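You operate a simulated robot arm through the tools that you are given. There is no shell and no other tool. Be economical: measure what you need, move in short steps, check, and stop when the job is done.

You run a simulated two-armed robot. Do the job below in one go: nothing can be reset, and whatever is moved stays where it is left.

JOB
Move the purple balloon to the orange weight and check it on the teal mat.
Fine: hold the lime weight while the collar comes off; see the short display's lamp light at 25 cm; the empty lime weight waits in the reject tub. Set down upright: orange weight, lime weight.
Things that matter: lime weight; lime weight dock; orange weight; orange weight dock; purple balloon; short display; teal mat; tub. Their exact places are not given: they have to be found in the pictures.

Only the result counts: the job must be done as asked and must still hold three seconds after the hand-in. Knocking over, shifting, dropping, spilling or breaking anything else fails it.

ROBOT AND FRAMES
Two 7-joint arms with two-finger parallel grippers on one trunk, on a base that drives. Base frame: it is fixed to the floor where the robot stands at the start and does not move with it; the origin is under the middle of the robot, x ahead of it, y to its left, z up. Units: mm, rad, N and s.
The left shoulder is at the start at [60, 143, 926], the right one opposite. With the tool pointing down near the work surface each hand reaches from about 300 to 720 mm from the robot's upright axis, wherever it stands, measured 20 degrees to its own side. Places, roughly: lime weight (7x7x12 cm) [500, 100, 900]; lime weight dock [500, 100, 1000]; orange weight (7x7x8 cm) [500, 300, 900]; orange weight dock [500, 300, 900]; purple balloon (29x29x36 cm) [500, 100, 1000]; short display [700, 1100, 1000]; teal mat [500, 1100, 900]; tub [500, -100, 900]. Payload 1.57 kg a hand.
The TCP of each hand is the grasp point between the finger pads, 30 mm short of the fingertips. In the tool frame z runs along the fingers and y along their closing line. The gripper opens to 110 mm. The fingers are 24 mm wide and 12 mm thick; the gripper's body (48 by 112 mm) begins 78 mm behind the TCP.
Orientation is that of the tool frame in the base frame, as a unit quaternion [x, y, z, w]. With the fingers straight down and closing along the base's y, the tool's x points along the base's -x, its y along +y and its z along -z.

CONTROLS
- The arms move only by the tool servo_tool. It takes "left_increments", "right_increments" or both (then of equal length, played together; a hand with none holds still); each is a list of rows, each an object (a shift or turn left out is 0, a gripper value left out holds the last) with "slide": the shift along the tool's x, y, z in mm, a list of three; "turn": the turn, a rotation vector about the tool's x, y, z in rad, a list of three; "hand": the closure, from 0 (fully open) to 1 (shut). In form: [{"slide": [x, y, z], "turn": [rx, ry, rz], "hand": hand}, ...]. A call has 1 to 8 rows; each row shifts and turns the commanded pose from where the row before left it, along the tool's axes as they then stand. A row lasts 0.2 s, in which the tool goes at most 50 mm and 0.15 rad; a call with a longer step from one row to the next is refused whole, and so is a gripper value outside its range. A pose out of reach is approached as far as the arm can. The call stops where the force on the tool passes 40 N (or 10 N more than at its start, if that is more) or the arm is blocked; 0.2 s more then pass. The fingers move at their own pace (about 45 mm/s each) and stop on an object; they squeeze with about 24 N. The grip force told is the motor's: it shows also when the fingers shut on nothing. Time passes only in rows, and 0.2 s behind the last, so rows that do not move let the fingers close. The reply holds the time, the measured pose of the TCP, the force on the tool along the base axes, the opening and the grip force, in the units named above and with some noise, with the torque about the TCP (base axes, N m) and any sound that the robot's microphone picked up.
- Cameras (640 x 400 px; columns grow to the right, rows downward): "scene" is now at [46.9, 27.2, 1543.7]; the picture's right is [0.33, -0.94, 0.00], its down [-0.65, -0.23, -0.72] and it looks along [0.68, 0.24, -0.69] (base axes); focal length 282 px, centre (320, 200). "left" rides on the left gripper at [70, -16, -141] in its tool frame; the picture's right is [0.23, 0.97, 0.00], its down [-0.86, 0.20, -0.48] and it looks along [-0.47, 0.11, 0.88] (tool axes); focal length 222 px, centre (320, 200). "right" rides on the right gripper at [70, 16, -141] in its tool frame; the picture's right is [-0.23, 0.97, 0.00], its down [-0.86, -0.20, -0.48] and it looks along [-0.47, -0.11, 0.88] (tool axes); focal length 222 px, centre (320, 200).
- camera(camera): a new picture of that camera. No time passes.
- raise_lower(by): slides the trunk up (or, below 0, down) by that many mm; the arms and the scene camera ride with it, the base frame stays. It gives what a move gives, with no picture.
- steer(legs): drives the robot by 1 to 6 legs, each [ahead, left, turn to the left] in mm, mm and rad, along the robot's own axes; the way and the turn of a leg run together, so that a leg with both is an arc; at most 1500 mm and 3.142 rad a leg. The arms and the cameras ride along, it lands a little off, and it stops where it bumps. It gives what a move gives.
- head_to(pan, tilt): turns the head with the scene camera to pan (to the left, within 1.501 rad either way) and tilt (down, from -0.506 to 1.204), counted from straight ahead of the robot. It gives what a move gives.
- point_at(camera, pixels): for up to 12 pixels [column, row] of the newest picture of that camera ("zoom" is the newest enlarged one), the place [x, y, z] in the base frame of the surface seen there, good to about 2 mm. No time passes.
- close_up(camera, box): a new picture of the part [left, top, right, bottom] of that camera's present view, enlarged. No time passes.
- hand_in(): hands the job in; it is judged then, once.

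Work in short steps. Measure before you move; look again where a grasp or a placing could have gone wrong, and mend it. You have 80 turns and 70 pictures in all, those below and enlarged ones among them. Open the grippers and draw the arms clear of the work before you hand the job in, unless the task says otherwise; then end with one line.

The tools are called as name(argument=value, ...) on one line, values as JSON. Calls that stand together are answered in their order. servo_tool: Moves the arms, as the interface text tells. Its arguments: {"type":"object","properties":{"left_increments":{"type":"array","items":{"type":"object","properties":{"slide":{"type":"array","items":{"type":"number"}},"turn":{"type":"array","items":{"type":"number"}},"hand":{"type":"number"}}}},"right_increments":{"type":"array","items":{"type":"object","properties":{"slide":{"type":"array","items":{"type":"number"}},"turn":{"type":"array","items":{"type":"number"}},"hand":{"type":"number"}}}}},"required":[]} The other tools are called the same way: raise_lower (by) slides the trunk up or down; steer (legs) drives the base; head_to (pan, tilt) turns the head that bears the scene camera; camera (camera) takes a picture; point_at (camera, pixels) gives the place of the surface under pixels of a picture; close_up (camera, box) takes an enlarged picture of a part of a camera's view; hand_in () hands the job in.

At the start:

```text
t: 0.0
left_tcp_pos: [330.0, 321.2, 999.9]
left_tcp_rot: [0.0, 1.0, 0.0, 0.0]
left_ft_force: [0.3, 0.2, -0.4]
left_ft_torque: [-0.03, 0.01, 0.0]
left_gripper_width: 109.9
left_gripper_force: 0.0
right_tcp_pos: [318.9, -8.7, 999.1]
right_tcp_rot: [0.0, 1.0, 0.0, 0.0]
right_ft_force: [0.2, 0.0, -0.4]
right_ft_torque: [0.01, -0.02, -0.01]
right_gripper_width: 110.1
right_gripper_force: 0.0
trunk travel left (down, up): [-525.0, 65.0]
robot x, y, heading: [1.3, -3.3, 0.002]
head pan, tilt: [0.337, 0.764]
```

scene: 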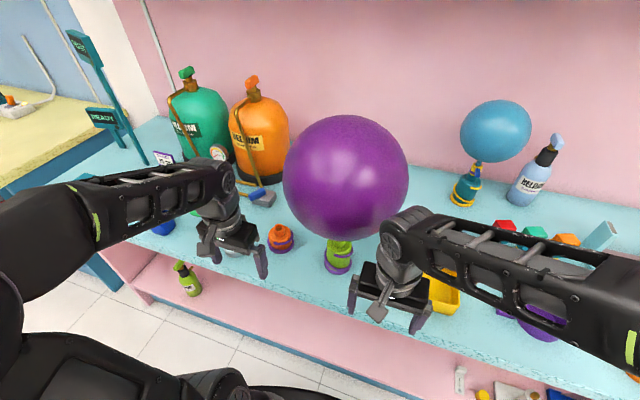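
right: 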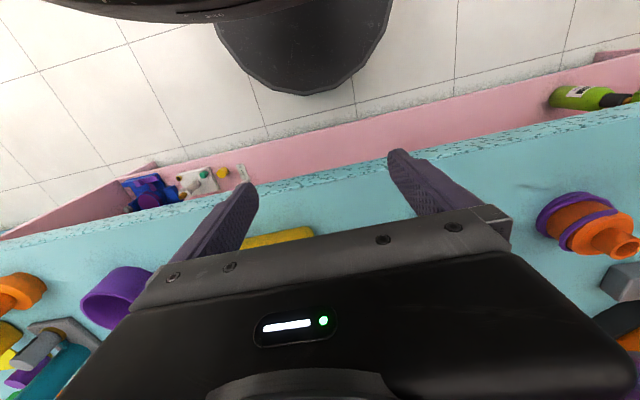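
left: 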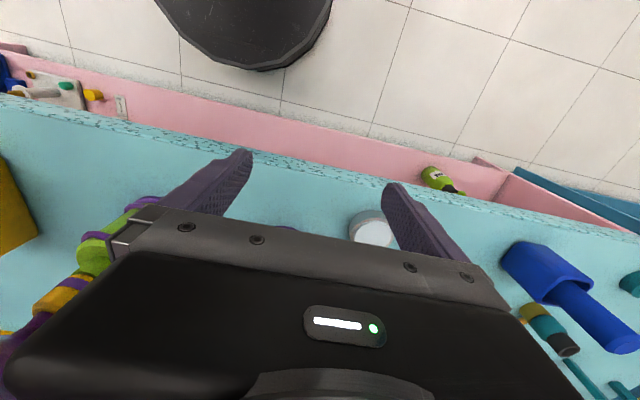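

The scene shows the purple balloon at (345,178) on the lime weight (338,255), and the orange weight at (280,238). I'll enlarge these to understand the parts.

close_up(camera="scene", box=[240, 100, 480, 320])

close_up(camera="scene", box=[0, 0, 240, 150])

```text
1.82 times, centred on (360, 210) of scene
```

zoom: 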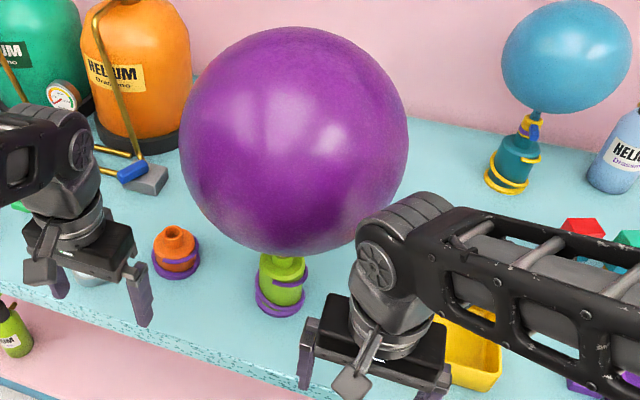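

```text
2.67 times, centred on (120, 75) of scene
```

zoom: 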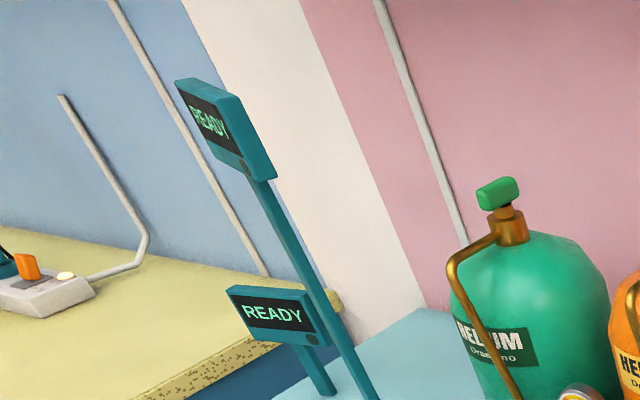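

Next I look left to find the mat, displays and the gap between tables.

head_to(pan=1.1, tilt=0.6)

camera(camera="scene")

```text
t: 1.1
left_tcp_pos: [331.3, 321.5, 1000.2]
left_tcp_rot: [-0.001, 1.0, -0.001, 0.0]
left_ft_force: [-0.6, 0.1, -0.5]
left_ft_torque: [-0.03, -0.02, 0.0]
left_gripper_width: 110.1
left_gripper_force: 0.0
right_tcp_pos: [318.6, -8.4, 998.5]
right_tcp_rot: [0.0, 1.0, 0.0, 0.0]
right_ft_force: [0.6, -0.2, 1.1]
right_ft_torque: [-0.01, 0.0, 0.01]
right_gripper_width: 109.8
right_gripper_force: 0.0
trunk travel left (down, up): [-525.0, 65.0]
robot x, y, heading: [-1.5, -0.2, -0.0]
head pan, tilt: [1.1, 0.6]
```

```text
64 pictures are left
```

scene: 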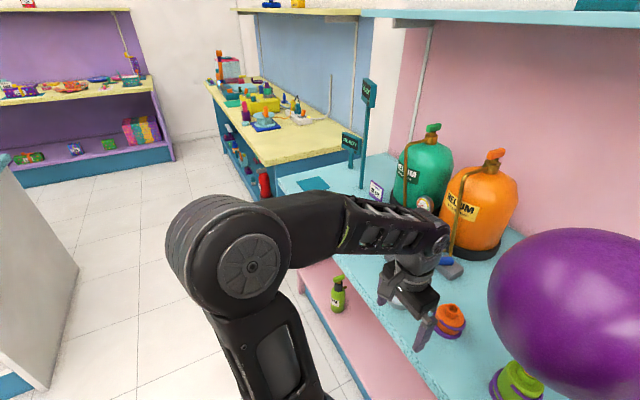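

The teal mat seems to be at (313,184) before the short display (352,143); I enlarge and measure.

close_up(camera="scene", box=[270, 70, 430, 210])

point_at(camera="scene", pixels=[[313, 184], [303, 180], [325, 178], [330, 188], [306, 190], [352, 143], [369, 90], [362, 180], [290, 175], [449, 305], [580, 280], [520, 380]])

```text
2.86 times, centred on (350, 140) of scene
```

zoom: 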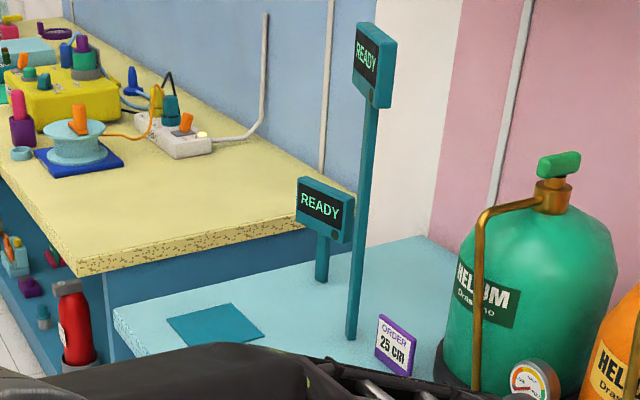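

```text
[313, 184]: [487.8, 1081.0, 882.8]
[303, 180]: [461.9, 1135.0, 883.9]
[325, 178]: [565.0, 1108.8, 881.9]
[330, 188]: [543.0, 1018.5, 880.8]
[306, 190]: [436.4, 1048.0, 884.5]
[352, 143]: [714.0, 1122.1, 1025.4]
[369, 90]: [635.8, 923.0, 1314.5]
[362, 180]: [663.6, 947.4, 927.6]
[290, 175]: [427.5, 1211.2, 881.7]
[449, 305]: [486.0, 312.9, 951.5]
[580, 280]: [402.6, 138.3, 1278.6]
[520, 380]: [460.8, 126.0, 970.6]
```

The mat is at about (490,1080,882). Now I look at the lime weight and balloon collar region in detail.

head_to(pan=0.3, tilt=0.85)

close_up(camera="scene", box=[240, 170, 400, 270])

```text
t: 2.2
left_tcp_pos: [330.8, 321.3, 999.8]
left_tcp_rot: [0.0, 1.0, 0.001, 0.0]
left_ft_force: [0.0, 0.7, 0.8]
left_ft_torque: [-0.04, 0.01, 0.03]
left_gripper_width: 110.0
left_gripper_force: 0.0
right_tcp_pos: [318.4, -9.3, 1000.1]
right_tcp_rot: [0.0, 1.0, 0.0, -0.001]
right_ft_force: [-0.2, 0.7, -0.8]
right_ft_torque: [0.0, -0.02, -0.02]
right_gripper_width: 109.9
right_gripper_force: 0.1
trunk travel left (down, up): [-525.0, 65.0]
robot x, y, heading: [0.1, 1.2, -0.003]
head pan, tilt: [0.3, 0.85]
```

```text
4.00 times, centred on (320, 220) of scene
```

zoom: 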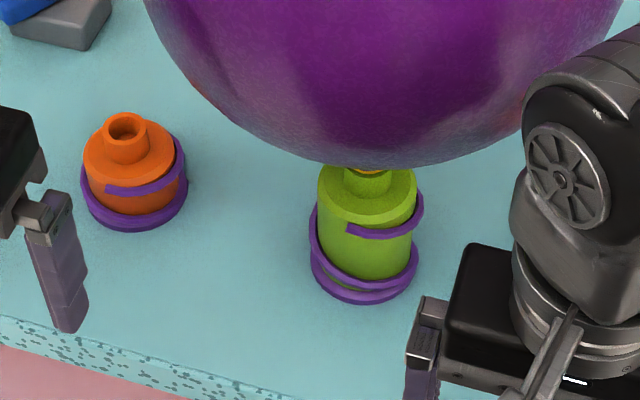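

The weights carry a boss with a socket. I measure points on this zoom, and take a left view for the stem.

point_at(camera="zoom", pixels=[[126, 125], [106, 145], [146, 150], [130, 175], [130, 225], [368, 172], [340, 190], [395, 195], [365, 250], [362, 300], [250, 330], [30, 25]])

camera(camera="left")

close_up(camera="left", box=[0, 150, 200, 400])

```text
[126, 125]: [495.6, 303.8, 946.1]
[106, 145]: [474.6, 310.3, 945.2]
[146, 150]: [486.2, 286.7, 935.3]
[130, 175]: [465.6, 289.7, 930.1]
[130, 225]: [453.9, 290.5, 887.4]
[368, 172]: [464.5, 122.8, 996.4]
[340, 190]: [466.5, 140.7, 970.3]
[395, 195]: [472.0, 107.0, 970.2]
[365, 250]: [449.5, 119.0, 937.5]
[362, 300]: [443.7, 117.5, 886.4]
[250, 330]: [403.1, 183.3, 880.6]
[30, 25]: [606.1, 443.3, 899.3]
```

```text
61 pictures are left
```

left: 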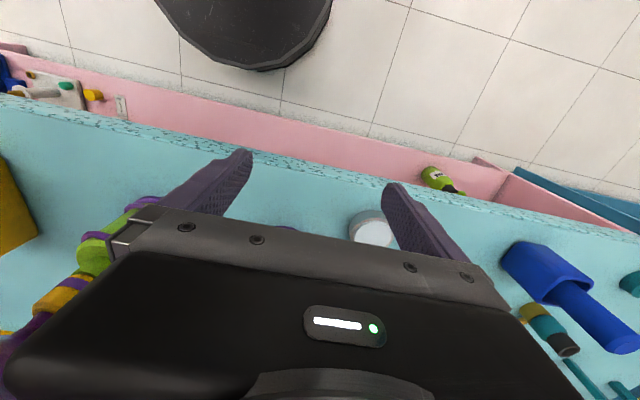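

```text
1.60 times, centred on (100, 275) of left
```

zoom: 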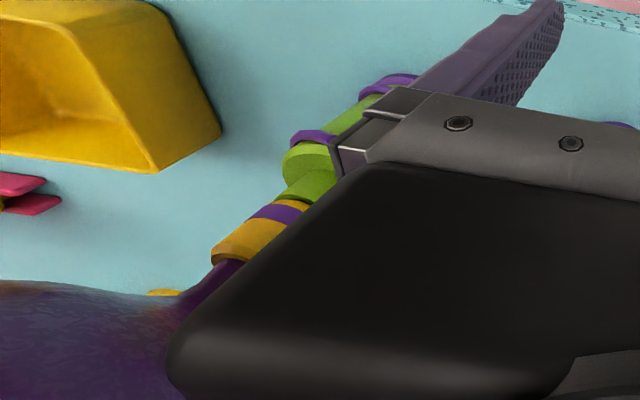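

Collar (yellow, purple band) sits right above the lime boss; lime axis ≈ (479,125). I'll turn both hands to slanted approach poses (right yaw +0.6, left yaw −0.7, then pitch up).

servo_tool(right_increments=[{"turn": [0, 0, -0.12]}, {"turn": [0, 0, -0.12]}, {"turn": [0, 0, -0.12]}, {"turn": [0, 0, -0.12]}, {"turn": [0, 0, -0.12]}, {"turn": [0, -0.14, 0]}, {"turn": [0, -0.14, 0]}, {"turn": [0, -0.14, 0]}], left_increments=[{"turn": [0, 0, 0.14]}, {"turn": [0, 0, 0.14]}, {"turn": [0, 0, 0.14]}, {"turn": [0, 0, 0.14]}, {"turn": [0, 0, 0.14]}, {"turn": [0, -0.14, 0]}, {"turn": [0, -0.14, 0]}, {"turn": [0, -0.14, 0]}])

servo_tool(right_increments=[{"turn": [0, -0.14, 0]}, {"turn": [0, -0.14, 0]}, {"turn": [0, -0.14, 0]}, {"turn": [0, -0.12, 0]}, {}, {}, {}], left_increments=[{"turn": [0, -0.14, 0]}, {"turn": [0, -0.14, 0]}, {"turn": [0, -0.14, 0]}, {"turn": [0, -0.14, 0]}, {"turn": [0, -0.14, 0]}, {"turn": [0, -0.14, 0]}, {"turn": [0, -0.05, 0]}])

camera(camera="left")

camera(camera="right")

```text
t: 4.0
left_tcp_pos: [330.2, 321.7, 1000.0]
left_tcp_rot: [0.336, 0.918, -0.071, 0.197]
left_ft_force: [-0.4, -0.1, 0.7]
left_ft_torque: [-0.01, -0.01, -0.02]
left_gripper_width: 110.2
left_gripper_force: 0.1
right_tcp_pos: [317.7, -7.8, 1000.4]
right_tcp_rot: [-0.289, 0.934, 0.062, 0.2]
right_ft_force: [0.5, 0.7, -0.2]
right_ft_torque: [-0.04, 0.0, -0.02]
right_gripper_width: 110.2
right_gripper_force: 0.0
trunk travel left (down, up): [-525.0, 65.0]
robot x, y, heading: [1.5, -1.4, -0.002]
head pan, tilt: [0.3, 0.85]
```

```text
t: 5.6
left_tcp_pos: [330.3, 321.5, 999.1]
left_tcp_rot: [0.272, 0.744, -0.209, 0.573]
left_ft_force: [0.1, -0.2, -0.1]
left_ft_torque: [0.01, -0.03, 0.04]
left_gripper_width: 109.9
left_gripper_force: 0.1
right_tcp_pos: [395.5, 50.4, 1061.9]
right_tcp_rot: [-0.263, 0.851, 0.133, 0.435]
right_ft_force: [0.1, -0.2, 0.5]
right_ft_torque: [0.03, 0.0, -0.02]
right_gripper_width: 110.0
right_gripper_force: 0.1
right hand out of reach, approached as far as the arm can: row 1, 2, 3, 4
trunk travel left (down, up): [-525.0, 65.0]
robot x, y, heading: [0.2, -0.7, -0.002]
head pan, tilt: [0.3, 0.85]
```

```text
59 pictures are left
```

left: 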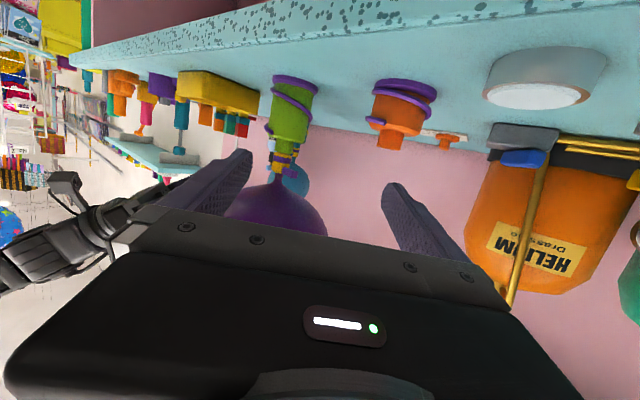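

```text
58 pictures are left
```

right: 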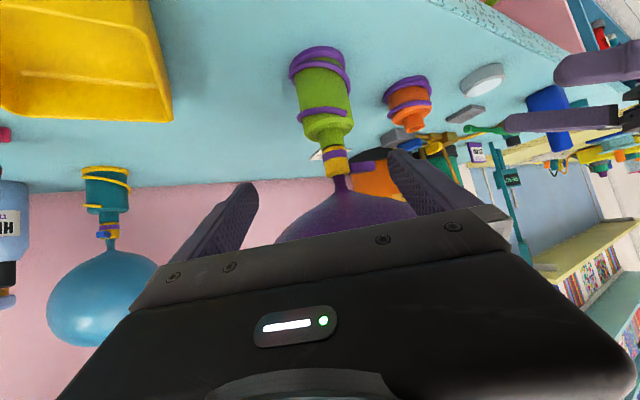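

The right hand is limited close-in (fold limit), pushed to (395,50,1062) without contact. I zoom into the collar from the left camera.

close_up(camera="left", box=[220, 60, 460, 210])

close_up(camera="right", box=[260, 30, 460, 200])

```text
2.67 times, centred on (340, 135) of left
```

zoom: 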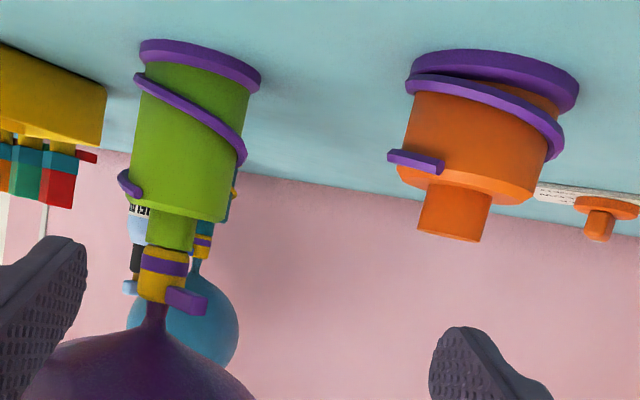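

```text
2.35 times, centred on (360, 115) of right
```

zoom: 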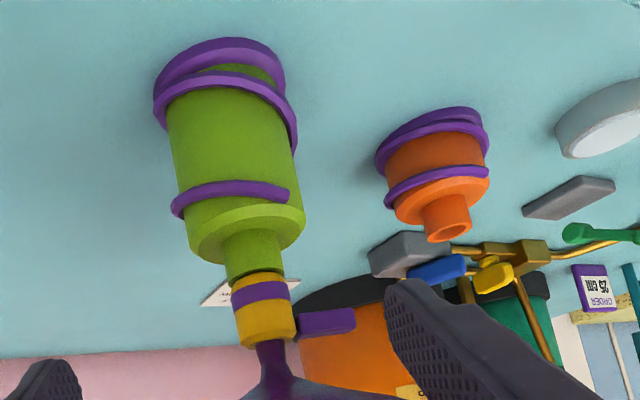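

I measure collar and socket points on the right zoom.

point_at(camera="zoom", pixels=[[258, 280], [265, 335], [240, 285], [288, 285], [240, 338], [292, 332], [330, 322], [353, 322], [305, 325], [452, 233], [245, 215], [252, 270]])

close_up(camera="left", box=[240, 120, 320, 190])

point_at(camera="left", pixels=[[283, 153], [281, 168], [283, 172], [295, 172], [296, 179], [275, 160], [288, 162], [393, 145], [380, 143], [282, 143], [403, 147], [297, 174]])

```text
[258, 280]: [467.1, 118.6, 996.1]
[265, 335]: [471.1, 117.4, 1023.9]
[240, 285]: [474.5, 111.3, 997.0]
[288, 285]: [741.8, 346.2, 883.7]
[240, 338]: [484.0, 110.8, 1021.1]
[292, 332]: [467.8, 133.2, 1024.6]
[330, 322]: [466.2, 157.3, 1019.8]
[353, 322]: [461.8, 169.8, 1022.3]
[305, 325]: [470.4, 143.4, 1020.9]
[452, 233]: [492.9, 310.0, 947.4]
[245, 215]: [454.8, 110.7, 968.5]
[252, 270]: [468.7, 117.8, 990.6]
```

```text
5.71 times, centred on (280, 155) of left
```

zoom: 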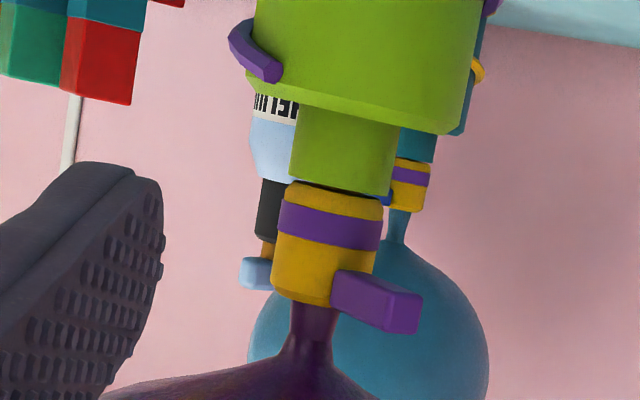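

```text
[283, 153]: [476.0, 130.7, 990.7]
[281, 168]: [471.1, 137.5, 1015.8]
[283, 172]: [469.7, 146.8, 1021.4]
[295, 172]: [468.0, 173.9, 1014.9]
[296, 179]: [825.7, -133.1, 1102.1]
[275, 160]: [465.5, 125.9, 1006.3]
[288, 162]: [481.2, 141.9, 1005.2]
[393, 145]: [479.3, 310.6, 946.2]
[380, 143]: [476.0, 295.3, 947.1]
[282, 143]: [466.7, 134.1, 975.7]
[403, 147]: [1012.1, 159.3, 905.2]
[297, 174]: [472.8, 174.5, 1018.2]
```

Collar is z≈995–1027, axis ≈(479,125), with a tab pointing to about +y; so the left hand must come along the tab (yaw ≈ −1.3). I yaw the left further and test one right step.

servo_tool(left_increments=[{"turn": [0.116, 0, 0.031]}, {"turn": [0.116, 0, 0.031]}, {"turn": [0.116, 0, 0.031]}, {"turn": [0.116, 0, 0.031]}, {"turn": [0.116, 0, 0.031]}], right_increments=[{"slide": [-22.2, 6.4, 29.3]}, {}, {}, {}, {}])

```text
t: 6.8
left_tcp_pos: [330.4, 322.8, 999.7]
left_tcp_rot: [0.481, 0.631, -0.368, 0.484]
left_ft_force: [0.6, -0.3, 0.0]
left_ft_torque: [0.0, -0.01, -0.03]
left_gripper_width: 109.9
left_gripper_force: 0.0
right_tcp_pos: [421.3, 76.8, 1064.1]
right_tcp_rot: [-0.263, 0.847, 0.137, 0.441]
right_ft_force: [-0.5, 0.0, -0.8]
right_ft_torque: [0.01, -0.05, 0.02]
right_gripper_width: 110.1
right_gripper_force: 0.0
trunk travel left (down, up): [-525.0, 65.0]
robot x, y, heading: [0.0, 1.5, -0.002]
head pan, tilt: [0.3, 0.85]
```

Commands rebase to the reached pose; right is at (421,77,1064). I lower it to the pre-grasp (398,70,1004).

servo_tool(right_increments=[{"slide": [31.1, 3.6, 7.9]}, {"slide": [31.1, 3.6, 7.9]}, {}])

camera(camera="right")

```text
t: 7.6
left_tcp_pos: [330.4, 321.4, 1000.1]
left_tcp_rot: [0.48, 0.631, -0.369, 0.485]
left_ft_force: [-0.7, -0.2, 0.9]
left_ft_torque: [0.01, -0.02, 0.01]
left_gripper_width: 110.1
left_gripper_force: 0.0
right_tcp_pos: [405.9, 78.4, 1006.5]
right_tcp_rot: [-0.263, 0.847, 0.137, 0.441]
right_ft_force: [-0.2, 0.0, -0.7]
right_ft_torque: [-0.01, -0.01, -0.01]
right_gripper_width: 110.1
right_gripper_force: 0.1
right hand out of reach, approached as far as the arm can: row 2
trunk travel left (down, up): [-525.0, 65.0]
robot x, y, heading: [1.3, -1.7, 0.003]
head pan, tilt: [0.3, 0.85]
```

```text
54 pictures are left
```

right: 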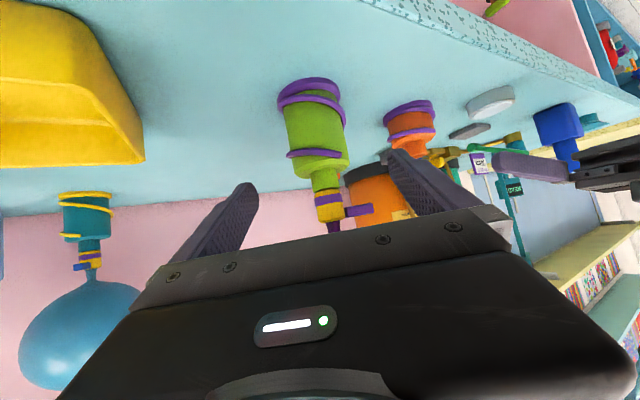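

I advance the right hand along its fingers to the lime body at (479,125,935), open.

servo_tool(right_increments=[{"slide": [2.7, -0.8, 28]}, {"slide": [2.7, -0.8, 28]}, {"slide": [2.7, -0.8, 28]}, {"slide": [0, 0, 27.5]}, {}])

camera(camera="right")

close_up(camera="scene", box=[200, 140, 440, 290])

```text
t: 8.8
left_tcp_pos: [330.2, 322.8, 999.8]
left_tcp_rot: [0.48, 0.632, -0.368, 0.485]
left_ft_force: [-0.9, 0.1, 0.7]
left_ft_torque: [0.0, 0.01, -0.01]
left_gripper_width: 109.8
left_gripper_force: 0.0
right_tcp_pos: [479.6, 125.8, 935.0]
right_tcp_rot: [-0.262, 0.847, 0.137, 0.442]
right_ft_force: [-0.3, 0.3, 0.1]
right_ft_torque: [0.02, 0.0, -0.01]
right_gripper_width: 110.0
right_gripper_force: 0.1
trunk travel left (down, up): [-525.0, 65.0]
robot x, y, heading: [4.3, -2.4, 0.003]
head pan, tilt: [0.3, 0.85]
```

```text
53 pictures are left
```

right: 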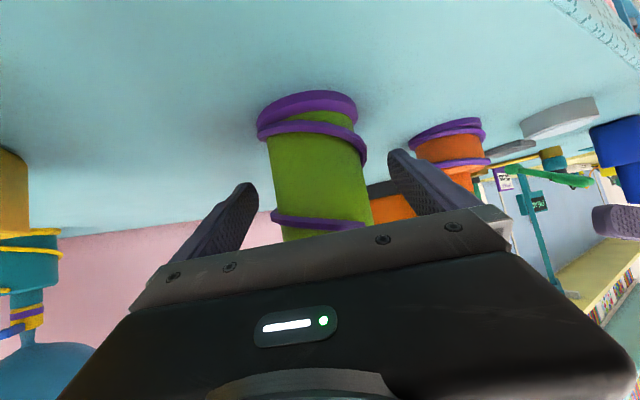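

```text
2.67 times, centred on (320, 215) of scene
```

zoom: 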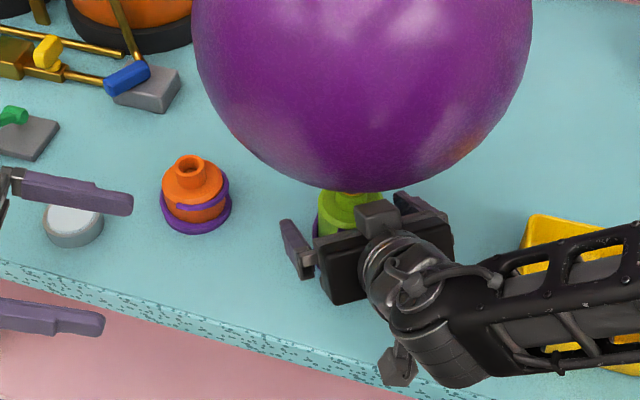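

The lime body is between the fingers. I close the right hand.

servo_tool(right_increments=[{"hand": 1}, {"hand": 1}, {"hand": 1}, {"hand": 1}, {"hand": 1}, {"hand": 1}])

camera(camera="right")

```text
t: 10.2
left_tcp_pos: [330.7, 322.6, 1000.5]
left_tcp_rot: [0.481, 0.631, -0.369, 0.484]
left_ft_force: [-0.7, 0.0, 0.4]
left_ft_torque: [-0.01, -0.02, -0.01]
left_gripper_width: 110.1
left_gripper_force: 0.2
right_tcp_pos: [479.6, 126.1, 935.5]
right_tcp_rot: [-0.263, 0.847, 0.137, 0.441]
right_ft_force: [-1.1, 0.8, 0.5]
right_ft_torque: [0.06, 0.07, 0.02]
right_gripper_width: 62.8
right_gripper_force: 23.3
trunk travel left (down, up): [-525.0, 65.0]
robot x, y, heading: [2.0, -3.2, 0.0]
head pan, tilt: [0.3, 0.85]
```

```text
51 pictures are left
```

right: 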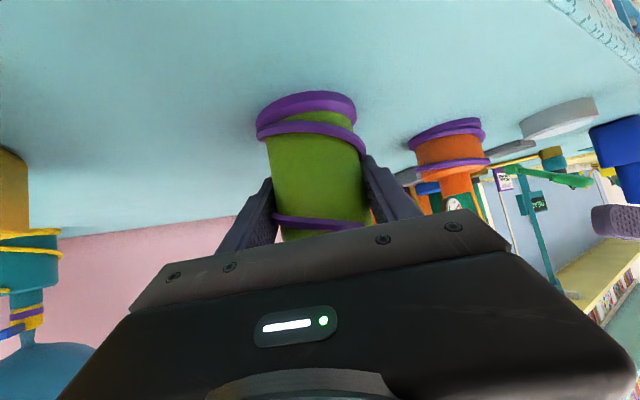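

Lime is held (62.8 mm). Now the left: level it, half-close so the fingers clear the right hand, and go to a pre-grasp 110 mm short of the collar.

servo_tool(left_increments=[{"turn": [0, -0.13, 0], "hand": 0.62}, {"turn": [0, -0.13, 0]}, {"slide": [-3.5, 22.8, 26.3]}, {"slide": [-3.5, 22.8, 26.3]}, {"slide": [-3.5, 22.8, 26.3]}, {"slide": [-3.5, 22.8, 26.3]}, {}])

camera(camera="left")

camera(camera="scene")

```text
t: 11.8
left_tcp_pos: [446.6, 245.8, 1014.3]
left_tcp_rot: [0.428, 0.563, -0.428, 0.563]
left_ft_force: [-0.3, -0.2, -0.3]
left_ft_torque: [-0.04, 0.0, 0.01]
left_gripper_width: 41.7
left_gripper_force: 0.1
right_tcp_pos: [479.8, 125.1, 935.3]
right_tcp_rot: [-0.263, 0.847, 0.137, 0.441]
right_ft_force: [0.6, 0.2, -0.2]
right_ft_torque: [0.03, 0.09, -0.03]
right_gripper_width: 62.7
right_gripper_force: 24.0
trunk travel left (down, up): [-525.0, 65.0]
robot x, y, heading: [-1.1, -6.1, 0.002]
head pan, tilt: [0.3, 0.85]
```

```text
50 pictures are left
```

left: 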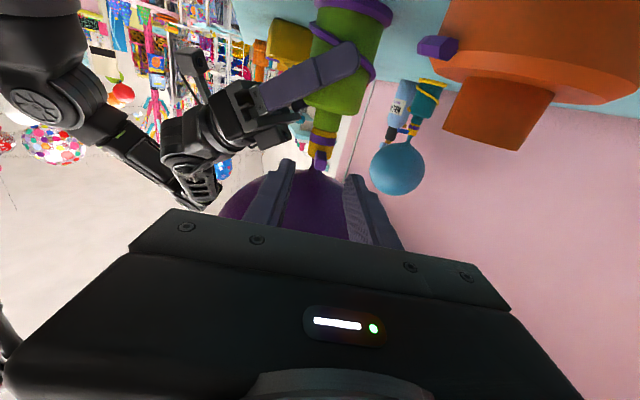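

```text
49 pictures are left
```

scene: 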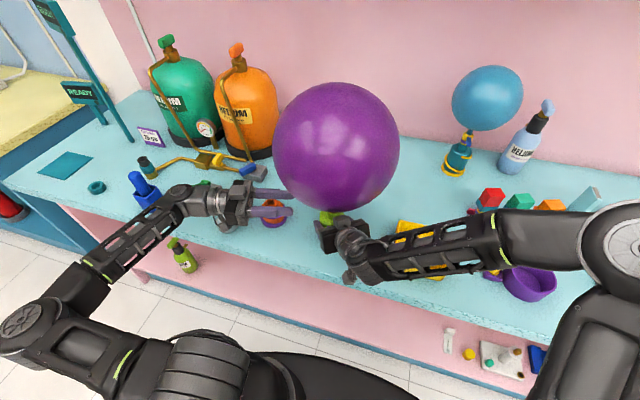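

Collar and tab face the left fingers (320,150). I zoom to verify the alignment.

close_up(camera="left", box=[250, 90, 390, 230])

point_at(camera="left", pixels=[[319, 158], [323, 143], [315, 137], [334, 140], [312, 170]])

```text
2.86 times, centred on (320, 160) of left
```

zoom: 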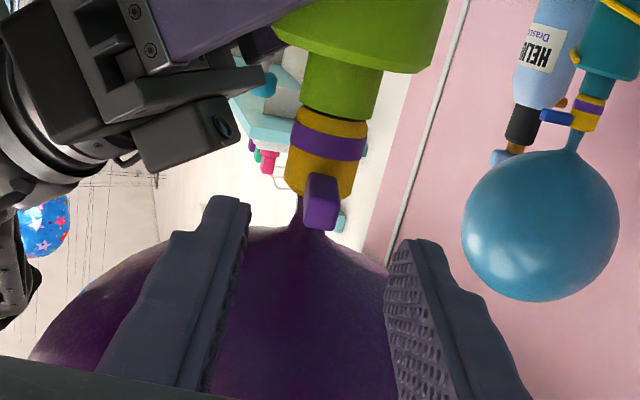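

```text
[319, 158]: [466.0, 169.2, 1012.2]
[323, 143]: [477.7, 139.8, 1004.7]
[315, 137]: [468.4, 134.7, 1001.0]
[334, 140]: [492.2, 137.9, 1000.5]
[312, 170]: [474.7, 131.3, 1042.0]
```

A part of the right hand (zoom (190,130)) stands near the left finger's path; I measure it.

point_at(camera="zoom", pixels=[[225, 128], [235, 100], [150, 170], [240, 150], [262, 80], [275, 40], [235, 35], [110, 60], [50, 150], [320, 215], [240, 205], [400, 245]])

```text
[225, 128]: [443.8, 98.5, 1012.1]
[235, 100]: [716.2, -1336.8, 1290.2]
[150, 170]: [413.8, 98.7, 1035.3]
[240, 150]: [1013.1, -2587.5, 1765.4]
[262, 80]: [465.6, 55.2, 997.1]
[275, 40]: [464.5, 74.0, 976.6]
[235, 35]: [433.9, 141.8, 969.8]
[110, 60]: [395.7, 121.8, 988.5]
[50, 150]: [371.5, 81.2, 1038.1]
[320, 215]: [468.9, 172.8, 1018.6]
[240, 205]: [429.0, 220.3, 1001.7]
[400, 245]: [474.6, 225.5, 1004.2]
```

Gap is tight but enough with a smaller opening (34 mm) and the collar near the fingertips; I advance 106 mm straight.

servo_tool(left_increments=[{"hand": 0.69}, {"slide": [0, 0, 30]}, {"slide": [0, 0, 30]}, {"slide": [0, 0, 23]}, {"slide": [0, 0, 23]}, {}])

close_up(camera="left", box=[230, 90, 410, 240])

```text
t: 13.2
left_tcp_pos: [475.2, 141.8, 1013.3]
left_tcp_rot: [0.428, 0.563, -0.428, 0.563]
left_ft_force: [0.1, -0.1, -0.8]
left_ft_torque: [0.01, 0.01, -0.01]
left_gripper_width: 34.1
left_gripper_force: 0.1
right_tcp_pos: [479.6, 125.2, 935.2]
right_tcp_rot: [-0.262, 0.847, 0.137, 0.441]
right_ft_force: [0.4, 0.5, 1.1]
right_ft_torque: [0.13, 0.01, -0.03]
right_gripper_width: 63.0
right_gripper_force: 23.5
trunk travel left (down, up): [-525.0, 65.0]
robot x, y, heading: [0.7, -1.0, -0.0]
head pan, tilt: [0.3, 0.85]
```

```text
2.67 times, centred on (320, 165) of left
```

zoom: 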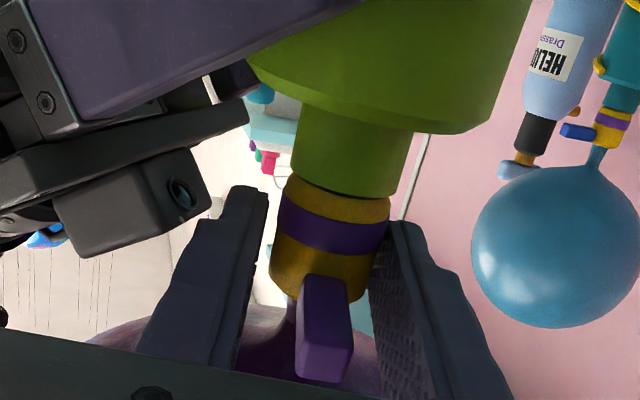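

The collar stands between the left fingertips with the tab inside; close.

servo_tool(left_increments=[{"hand": 1}, {"hand": 1}, {"hand": 1}, {"hand": 1}])

close_up(camera="left", box=[230, 90, 410, 240])

```text
t: 14.2
left_tcp_pos: [474.8, 143.3, 1014.4]
left_tcp_rot: [0.429, 0.563, -0.427, 0.562]
left_ft_force: [4.2, 0.3, 1.6]
left_ft_torque: [0.03, -0.14, 0.07]
left_gripper_width: 24.3
left_gripper_force: 23.8
right_tcp_pos: [479.0, 125.2, 933.9]
right_tcp_rot: [-0.262, 0.847, 0.136, 0.441]
right_ft_force: [-3.3, 0.2, 1.6]
right_ft_torque: [0.09, -0.08, 0.0]
right_gripper_width: 62.6
right_gripper_force: 23.6
trunk travel left (down, up): [-525.0, 65.0]
robot x, y, heading: [-0.4, -0.1, -0.001]
head pan, tilt: [0.3, 0.85]
```

```text
2.67 times, centred on (320, 165) of left
```

zoom: 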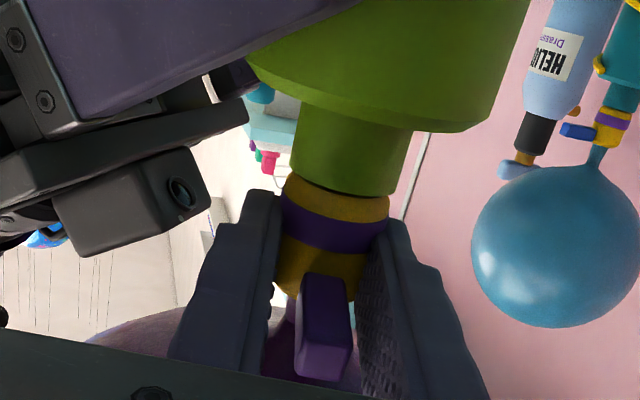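

Gripped (24.3 mm). I pull the collar gently straight up while the right hand holds.

servo_tool(left_increments=[{"slide": [-3, 0, 0]}, {"slide": [-3, 0, 0]}, {}])

```text
t: 15.0
left_tcp_pos: [474.9, 142.4, 1019.3]
left_tcp_rot: [0.43, 0.562, -0.429, 0.562]
left_ft_force: [0.0, 0.3, 0.1]
left_ft_torque: [0.0, 0.03, 0.0]
left_gripper_width: 24.1
left_gripper_force: 23.8
right_tcp_pos: [479.7, 125.3, 933.6]
right_tcp_rot: [-0.262, 0.848, 0.136, 0.441]
right_ft_force: [-0.3, 1.6, 0.1]
right_ft_torque: [0.2, 0.06, -0.02]
right_gripper_width: 62.9
right_gripper_force: 24.2
trunk travel left (down, up): [-525.0, 65.0]
robot x, y, heading: [-0.2, 2.2, -0.001]
head pan, tilt: [0.3, 0.85]
```

Force vanished, so it either came free or slid. I look.

close_up(camera="left", box=[230, 90, 410, 240])

```text
2.67 times, centred on (320, 165) of left
```

zoom: 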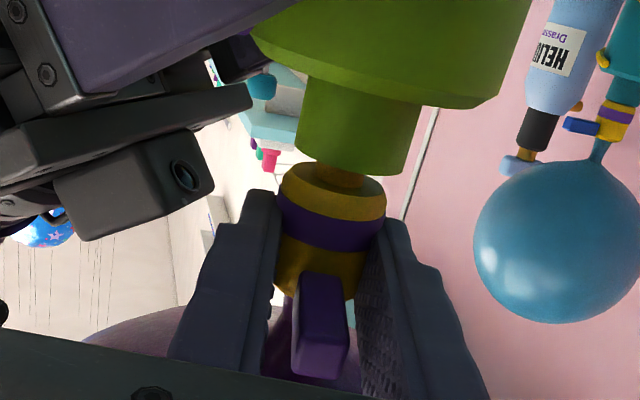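

The collar separates cleanly with the plug sliding out. I continue up 50 mm.

servo_tool(left_increments=[{"slide": [-8, 0, 0]}, {"slide": [-14, 0, 0]}, {"slide": [-14, 0, 0]}, {"slide": [-14, 0, 0]}, {}])

camera(camera="left")

camera(camera="scene")

```text
t: 16.2
left_tcp_pos: [475.4, 142.2, 1070.4]
left_tcp_rot: [0.429, 0.562, -0.429, 0.562]
left_ft_force: [-0.2, -0.4, 0.0]
left_ft_torque: [0.01, -0.01, -0.01]
left_gripper_width: 24.3
left_gripper_force: 23.4
right_tcp_pos: [479.5, 126.5, 935.7]
right_tcp_rot: [-0.262, 0.848, 0.136, 0.441]
right_ft_force: [0.1, 0.6, 0.0]
right_ft_torque: [0.13, 0.06, -0.02]
right_gripper_width: 62.4
right_gripper_force: 23.9
trunk travel left (down, up): [-525.0, 65.0]
robot x, y, heading: [-0.1, -2.5, -0.001]
head pan, tilt: [0.3, 0.85]
```

```text
44 pictures are left
```

left: 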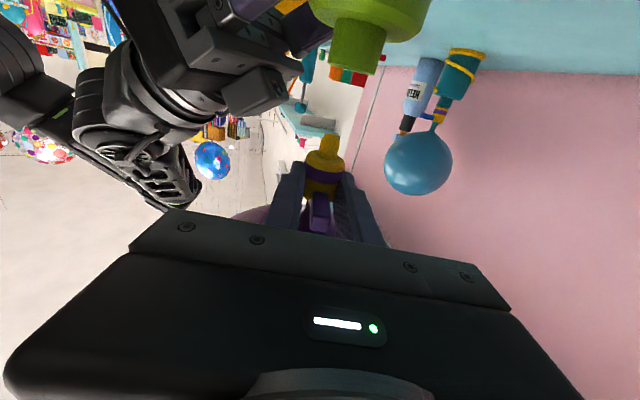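

```text
43 pictures are left
```

scene: 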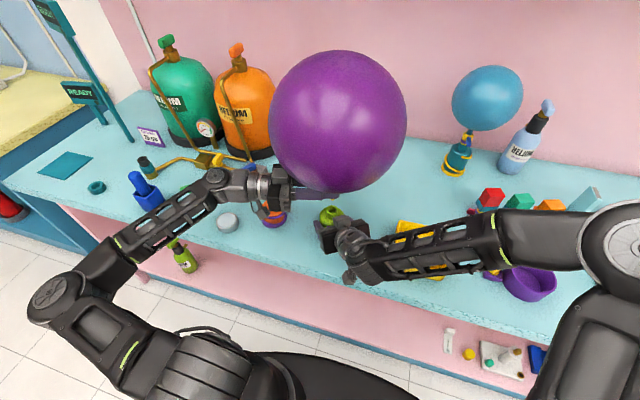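

Balloon is free with its plug intact. I carry it over to the orange weight (TCP ≈ (482,325), staying high).

servo_tool(left_increments=[{"slide": [0, 9, -28]}, {"slide": [0, 11.6, -36.7]}, {"slide": [0, 11.6, -36.7]}, {"slide": [0, 11.6, -36.7]}, {"slide": [0, 11.5, -36.5]}, {}])

camera(camera="left")

camera(camera="scene")

```text
t: 17.6
left_tcp_pos: [481.4, 325.7, 1070.0]
left_tcp_rot: [0.429, 0.563, -0.427, 0.562]
left_ft_force: [0.4, -0.3, 0.7]
left_ft_torque: [0.02, -0.01, -0.02]
left_gripper_width: 24.5
left_gripper_force: 23.4
right_tcp_pos: [479.0, 125.4, 936.0]
right_tcp_rot: [-0.262, 0.847, 0.136, 0.442]
right_ft_force: [-0.1, -0.2, -1.0]
right_ft_torque: [0.02, 0.04, 0.08]
right_gripper_width: 62.7
right_gripper_force: 24.0
trunk travel left (down, up): [-525.0, 65.0]
robot x, y, heading: [0.9, 0.9, -0.003]
head pan, tilt: [0.3, 0.85]
```

```text
42 pictures are left
```

left: 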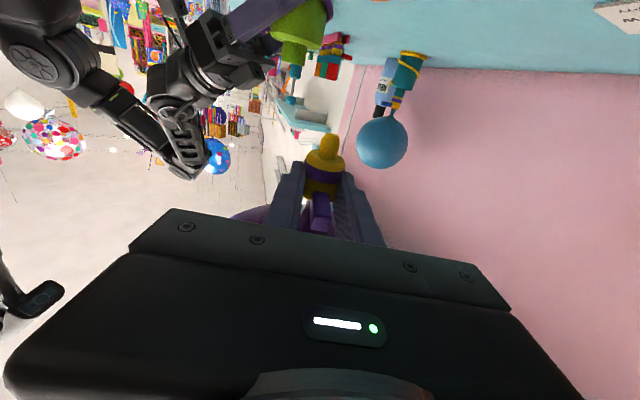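

```text
41 pictures are left
```

scene: 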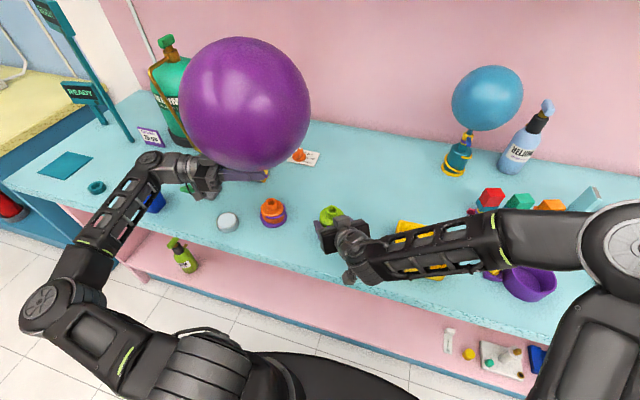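

Orange weight is now clear in the scene at (272,207). I zoom to get its socket rim.

close_up(camera="scene", box=[232, 160, 312, 240])

```text
5.00 times, centred on (272, 200) of scene
```

zoom: 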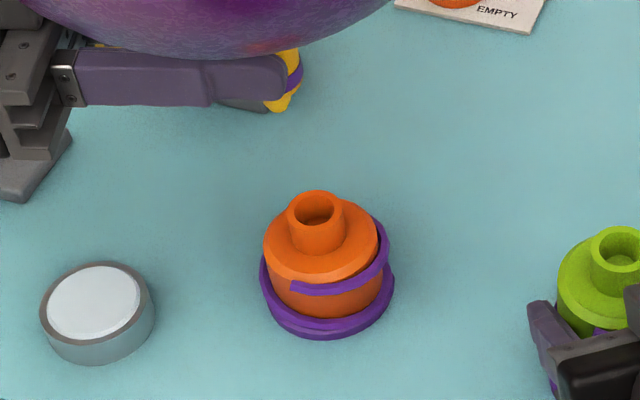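

point_at(camera="zoom", pixels=[[291, 208], [339, 209], [315, 194], [315, 224], [315, 212], [593, 257], [615, 228], [620, 283], [272, 240], [372, 245], [97, 300], [618, 262]])

```text
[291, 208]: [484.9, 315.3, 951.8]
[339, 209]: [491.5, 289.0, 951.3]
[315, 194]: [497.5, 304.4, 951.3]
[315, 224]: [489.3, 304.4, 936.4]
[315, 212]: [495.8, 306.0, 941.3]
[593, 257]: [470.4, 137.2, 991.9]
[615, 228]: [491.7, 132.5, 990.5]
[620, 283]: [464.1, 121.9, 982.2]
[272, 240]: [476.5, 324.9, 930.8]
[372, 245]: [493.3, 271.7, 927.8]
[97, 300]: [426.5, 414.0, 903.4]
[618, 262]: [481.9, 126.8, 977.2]
```

I sample the rim ring all around to average its center.

point_at(camera="zoom", pixels=[[338, 209], [335, 216], [327, 221], [315, 223], [303, 221], [295, 216], [292, 209], [295, 201], [303, 195], [315, 193], [327, 195], [335, 201]])

point_at(camera="zoom", pixels=[[280, 280], [300, 330], [340, 335], [380, 315], [390, 285], [263, 265], [265, 300], [320, 275], [290, 265], [350, 265], [268, 260], [376, 250]])

```text
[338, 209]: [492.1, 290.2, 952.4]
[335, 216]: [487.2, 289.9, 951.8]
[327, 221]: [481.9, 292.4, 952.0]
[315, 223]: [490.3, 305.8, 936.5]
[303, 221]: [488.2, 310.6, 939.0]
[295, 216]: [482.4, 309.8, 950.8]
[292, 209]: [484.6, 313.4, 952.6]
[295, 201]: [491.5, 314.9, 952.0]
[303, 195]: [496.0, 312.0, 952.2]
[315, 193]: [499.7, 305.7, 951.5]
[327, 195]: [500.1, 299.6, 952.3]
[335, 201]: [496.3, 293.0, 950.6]
```

```text
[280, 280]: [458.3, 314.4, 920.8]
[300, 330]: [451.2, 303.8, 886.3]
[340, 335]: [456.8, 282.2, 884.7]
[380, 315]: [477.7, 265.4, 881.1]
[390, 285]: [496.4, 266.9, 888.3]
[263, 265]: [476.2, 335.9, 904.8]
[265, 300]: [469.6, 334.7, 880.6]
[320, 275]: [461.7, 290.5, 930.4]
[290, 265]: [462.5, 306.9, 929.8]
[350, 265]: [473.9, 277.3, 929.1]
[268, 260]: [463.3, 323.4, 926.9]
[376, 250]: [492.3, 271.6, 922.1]
```

Rim center is (489,302), z≈952; the collar sits 17.6 mm ahead of the TCP, so TCP target is (484.3,319). I align and lower to 1012, then look.

servo_tool(left_increments=[{"slide": [0, 1, 7.2]}, {"slide": [20, 0, 0]}, {"slide": [20, 0, 0]}, {"slide": [18, 0, 0]}, {}])

close_up(camera="left", box=[230, 60, 410, 210])

close_up(camera="scene", box=[232, 160, 312, 240])

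```text
t: 18.8
left_tcp_pos: [482.9, 318.6, 1012.6]
left_tcp_rot: [0.43, 0.562, -0.429, 0.561]
left_ft_force: [-0.2, 1.1, 0.3]
left_ft_torque: [-0.03, 0.02, 0.01]
left_gripper_width: 24.2
left_gripper_force: 23.6
right_tcp_pos: [478.9, 126.0, 934.9]
right_tcp_rot: [-0.262, 0.847, 0.137, 0.441]
right_ft_force: [-0.9, -0.9, 1.0]
right_ft_torque: [0.01, 0.02, 0.0]
right_gripper_width: 62.9
right_gripper_force: 24.0
trunk travel left (down, up): [-525.0, 65.0]
robot x, y, heading: [-2.2, 2.3, -0.002]
head pan, tilt: [0.3, 0.85]
```

```text
2.67 times, centred on (320, 135) of left
```

zoom: 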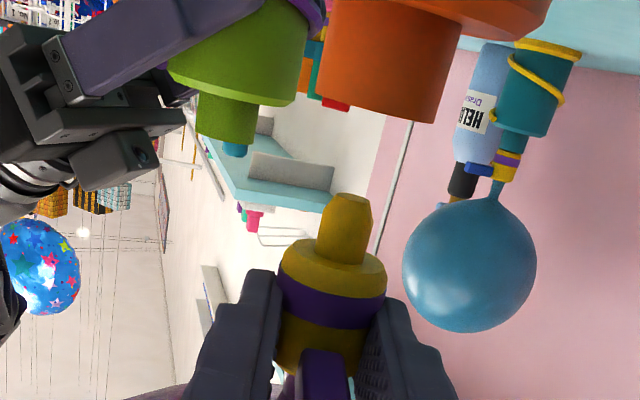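

```text
5.00 times, centred on (272, 200) of scene
```

zoom: 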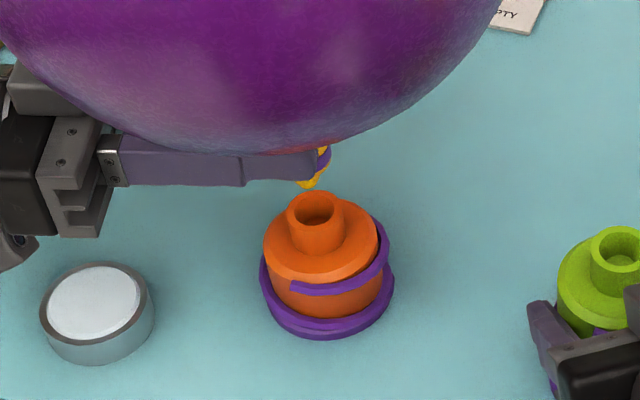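

The projected plug axis meets the socket rim within ~1.3 mm (tool +y). I correct and descend in small steps into the socket.

servo_tool(left_increments=[{"slide": [8, 1.2, 0]}, {"slide": [8, 0, 0]}, {"slide": [5, 0, 0]}, {"slide": [4, 0, 0]}, {}])

close_up(camera="left", box=[230, 60, 410, 210])

close_up(camera="scene", box=[232, 160, 312, 240])

```text
t: 20.0
left_tcp_pos: [485.9, 318.4, 986.2]
left_tcp_rot: [0.429, 0.563, -0.428, 0.562]
left_ft_force: [-0.5, -0.9, 0.2]
left_ft_torque: [0.01, 0.0, -0.01]
left_gripper_width: 24.4
left_gripper_force: 23.9
right_tcp_pos: [479.1, 125.7, 935.1]
right_tcp_rot: [-0.262, 0.847, 0.136, 0.442]
right_ft_force: [-0.7, 0.0, -0.3]
right_ft_torque: [0.08, 0.03, 0.06]
right_gripper_width: 62.6
right_gripper_force: 24.2
trunk travel left (down, up): [-525.0, 65.0]
robot x, y, heading: [-0.2, 0.8, -0.002]
head pan, tilt: [0.3, 0.85]
```

```text
2.67 times, centred on (320, 135) of left
```

zoom: 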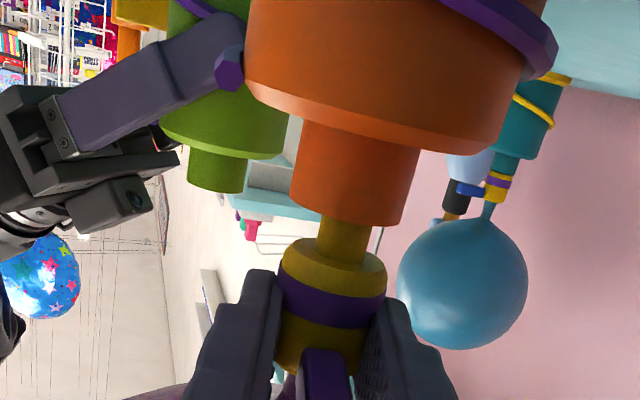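

```text
5.00 times, centred on (272, 200) of scene
```

zoom: 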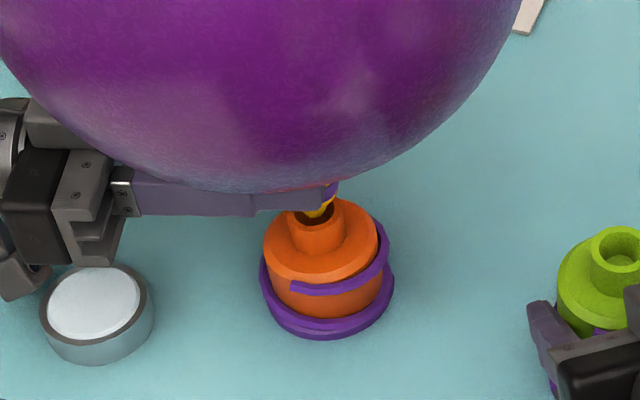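

The plug tip has entered the rim with no force. I continue down.

servo_tool(left_increments=[{"slide": [4, 0, 0]}, {"slide": [3, 0, 0]}, {"slide": [3, 0, 0]}, {}])

close_up(camera="left", box=[230, 60, 410, 210])

```text
t: 21.2
left_tcp_pos: [486.9, 320.1, 980.7]
left_tcp_rot: [0.429, 0.561, -0.426, 0.565]
left_ft_force: [-1.8, 0.7, 6.3]
left_ft_torque: [0.95, 0.35, -0.16]
left_gripper_width: 24.3
left_gripper_force: 23.7
right_tcp_pos: [479.0, 126.3, 934.2]
right_tcp_rot: [-0.262, 0.847, 0.137, 0.441]
right_ft_force: [-1.1, -0.2, 1.1]
right_ft_torque: [0.03, 0.18, 0.05]
right_gripper_width: 62.8
right_gripper_force: 23.8
trunk travel left (down, up): [-525.0, 65.0]
robot x, y, heading: [-1.1, 3.4, -0.004]
head pan, tilt: [0.3, 0.85]
stopped in row 4 (left hand): the force on the tool passed its limit at 41 N (the readings are from after the stop); the commanded pose is now the measured one
```

```text
2.67 times, centred on (320, 135) of left
```

zoom: 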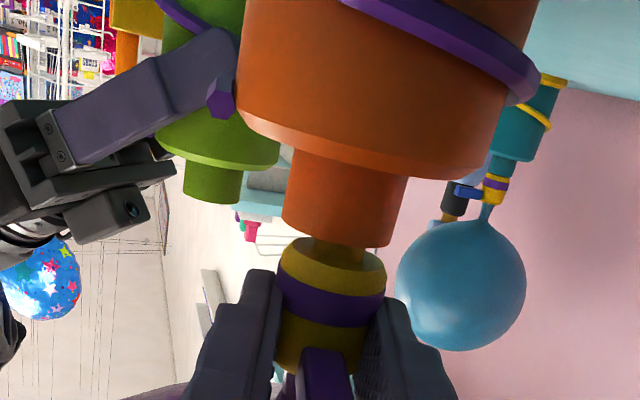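

Plug catches: the socket is ~1.4 mm to tool −y of the plug axis. I lift slightly, shift, and lower again.

servo_tool(left_increments=[{"slide": [-3, 0, 0]}, {"slide": [0, -1.6, 0.4]}, {"slide": [3, 0, 0]}, {"slide": [2, 0, 0]}, {"slide": [2, 0, 0]}, {}])

```text
t: 22.4
left_tcp_pos: [484.5, 320.4, 981.4]
left_tcp_rot: [0.43, 0.56, -0.424, 0.567]
left_ft_force: [-0.7, 1.4, 6.2]
left_ft_torque: [0.87, 0.3, -0.18]
left_gripper_width: 24.1
left_gripper_force: 24.2
right_tcp_pos: [479.0, 125.6, 934.3]
right_tcp_rot: [-0.262, 0.847, 0.136, 0.441]
right_ft_force: [0.0, -1.5, 5.1]
right_ft_torque: [0.21, 0.08, 0.07]
right_gripper_width: 62.9
right_gripper_force: 23.9
trunk travel left (down, up): [-525.0, 65.0]
robot x, y, heading: [-3.3, 0.2, 0.003]
head pan, tilt: [0.3, 0.85]
stopped in row 6 (left hand): the force on the tool passed its limit at 42 N (the readings are from after the stop); the commanded pose is now the measured one
```

The torque shows contact ~145 mm behind the TCP: the hand's camera side is sitting on the white disc, not the plug jamming. I lift 35 mm and swing the hand's yaw by +0.8 about the vertical so it comes from the front-left instead.

servo_tool(left_increments=[{"slide": [-17, 0, 0]}, {"slide": [-20, 0, 0]}, {"turn": [-0.134, 0, 0]}, {"turn": [-0.134, 0, 0]}, {"turn": [-0.133, 0, 0]}, {"turn": [-0.133, 0, 0]}, {"turn": [-0.133, 0, 0]}, {"turn": [-0.133, 0, 0]}])

camera(camera="scene")

close_up(camera="scene", box=[192, 160, 312, 240])

```text
t: 24.2
left_tcp_pos: [484.8, 321.1, 1017.9]
left_tcp_rot: [0.174, 0.682, -0.171, 0.69]
left_ft_force: [-0.6, 0.1, -0.3]
left_ft_torque: [0.02, 0.02, 0.0]
left_gripper_width: 24.4
left_gripper_force: 24.0
right_tcp_pos: [478.0, 125.2, 934.7]
right_tcp_rot: [-0.263, 0.847, 0.137, 0.441]
right_ft_force: [0.0, 1.4, 14.3]
right_ft_torque: [0.2, -0.11, 0.22]
right_gripper_width: 62.7
right_gripper_force: 23.7
trunk travel left (down, up): [-525.0, 65.0]
robot x, y, heading: [-1.7, -2.7, 0.002]
head pan, tilt: [0.3, 0.85]
```

```text
34 pictures are left
```

scene: 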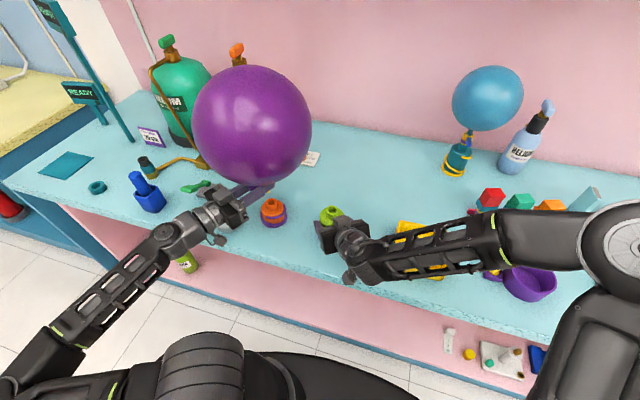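

```text
5.00 times, centred on (252, 200) of scene
```

zoom: 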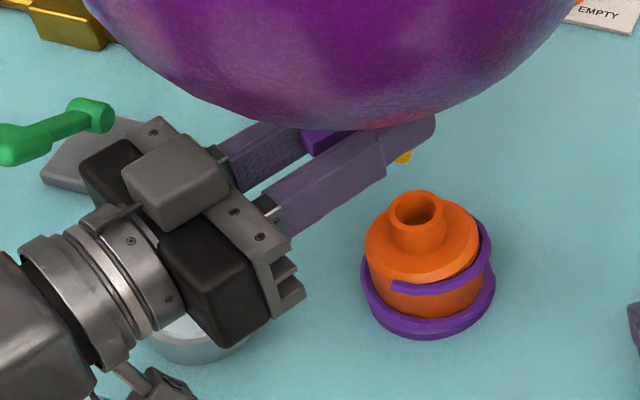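

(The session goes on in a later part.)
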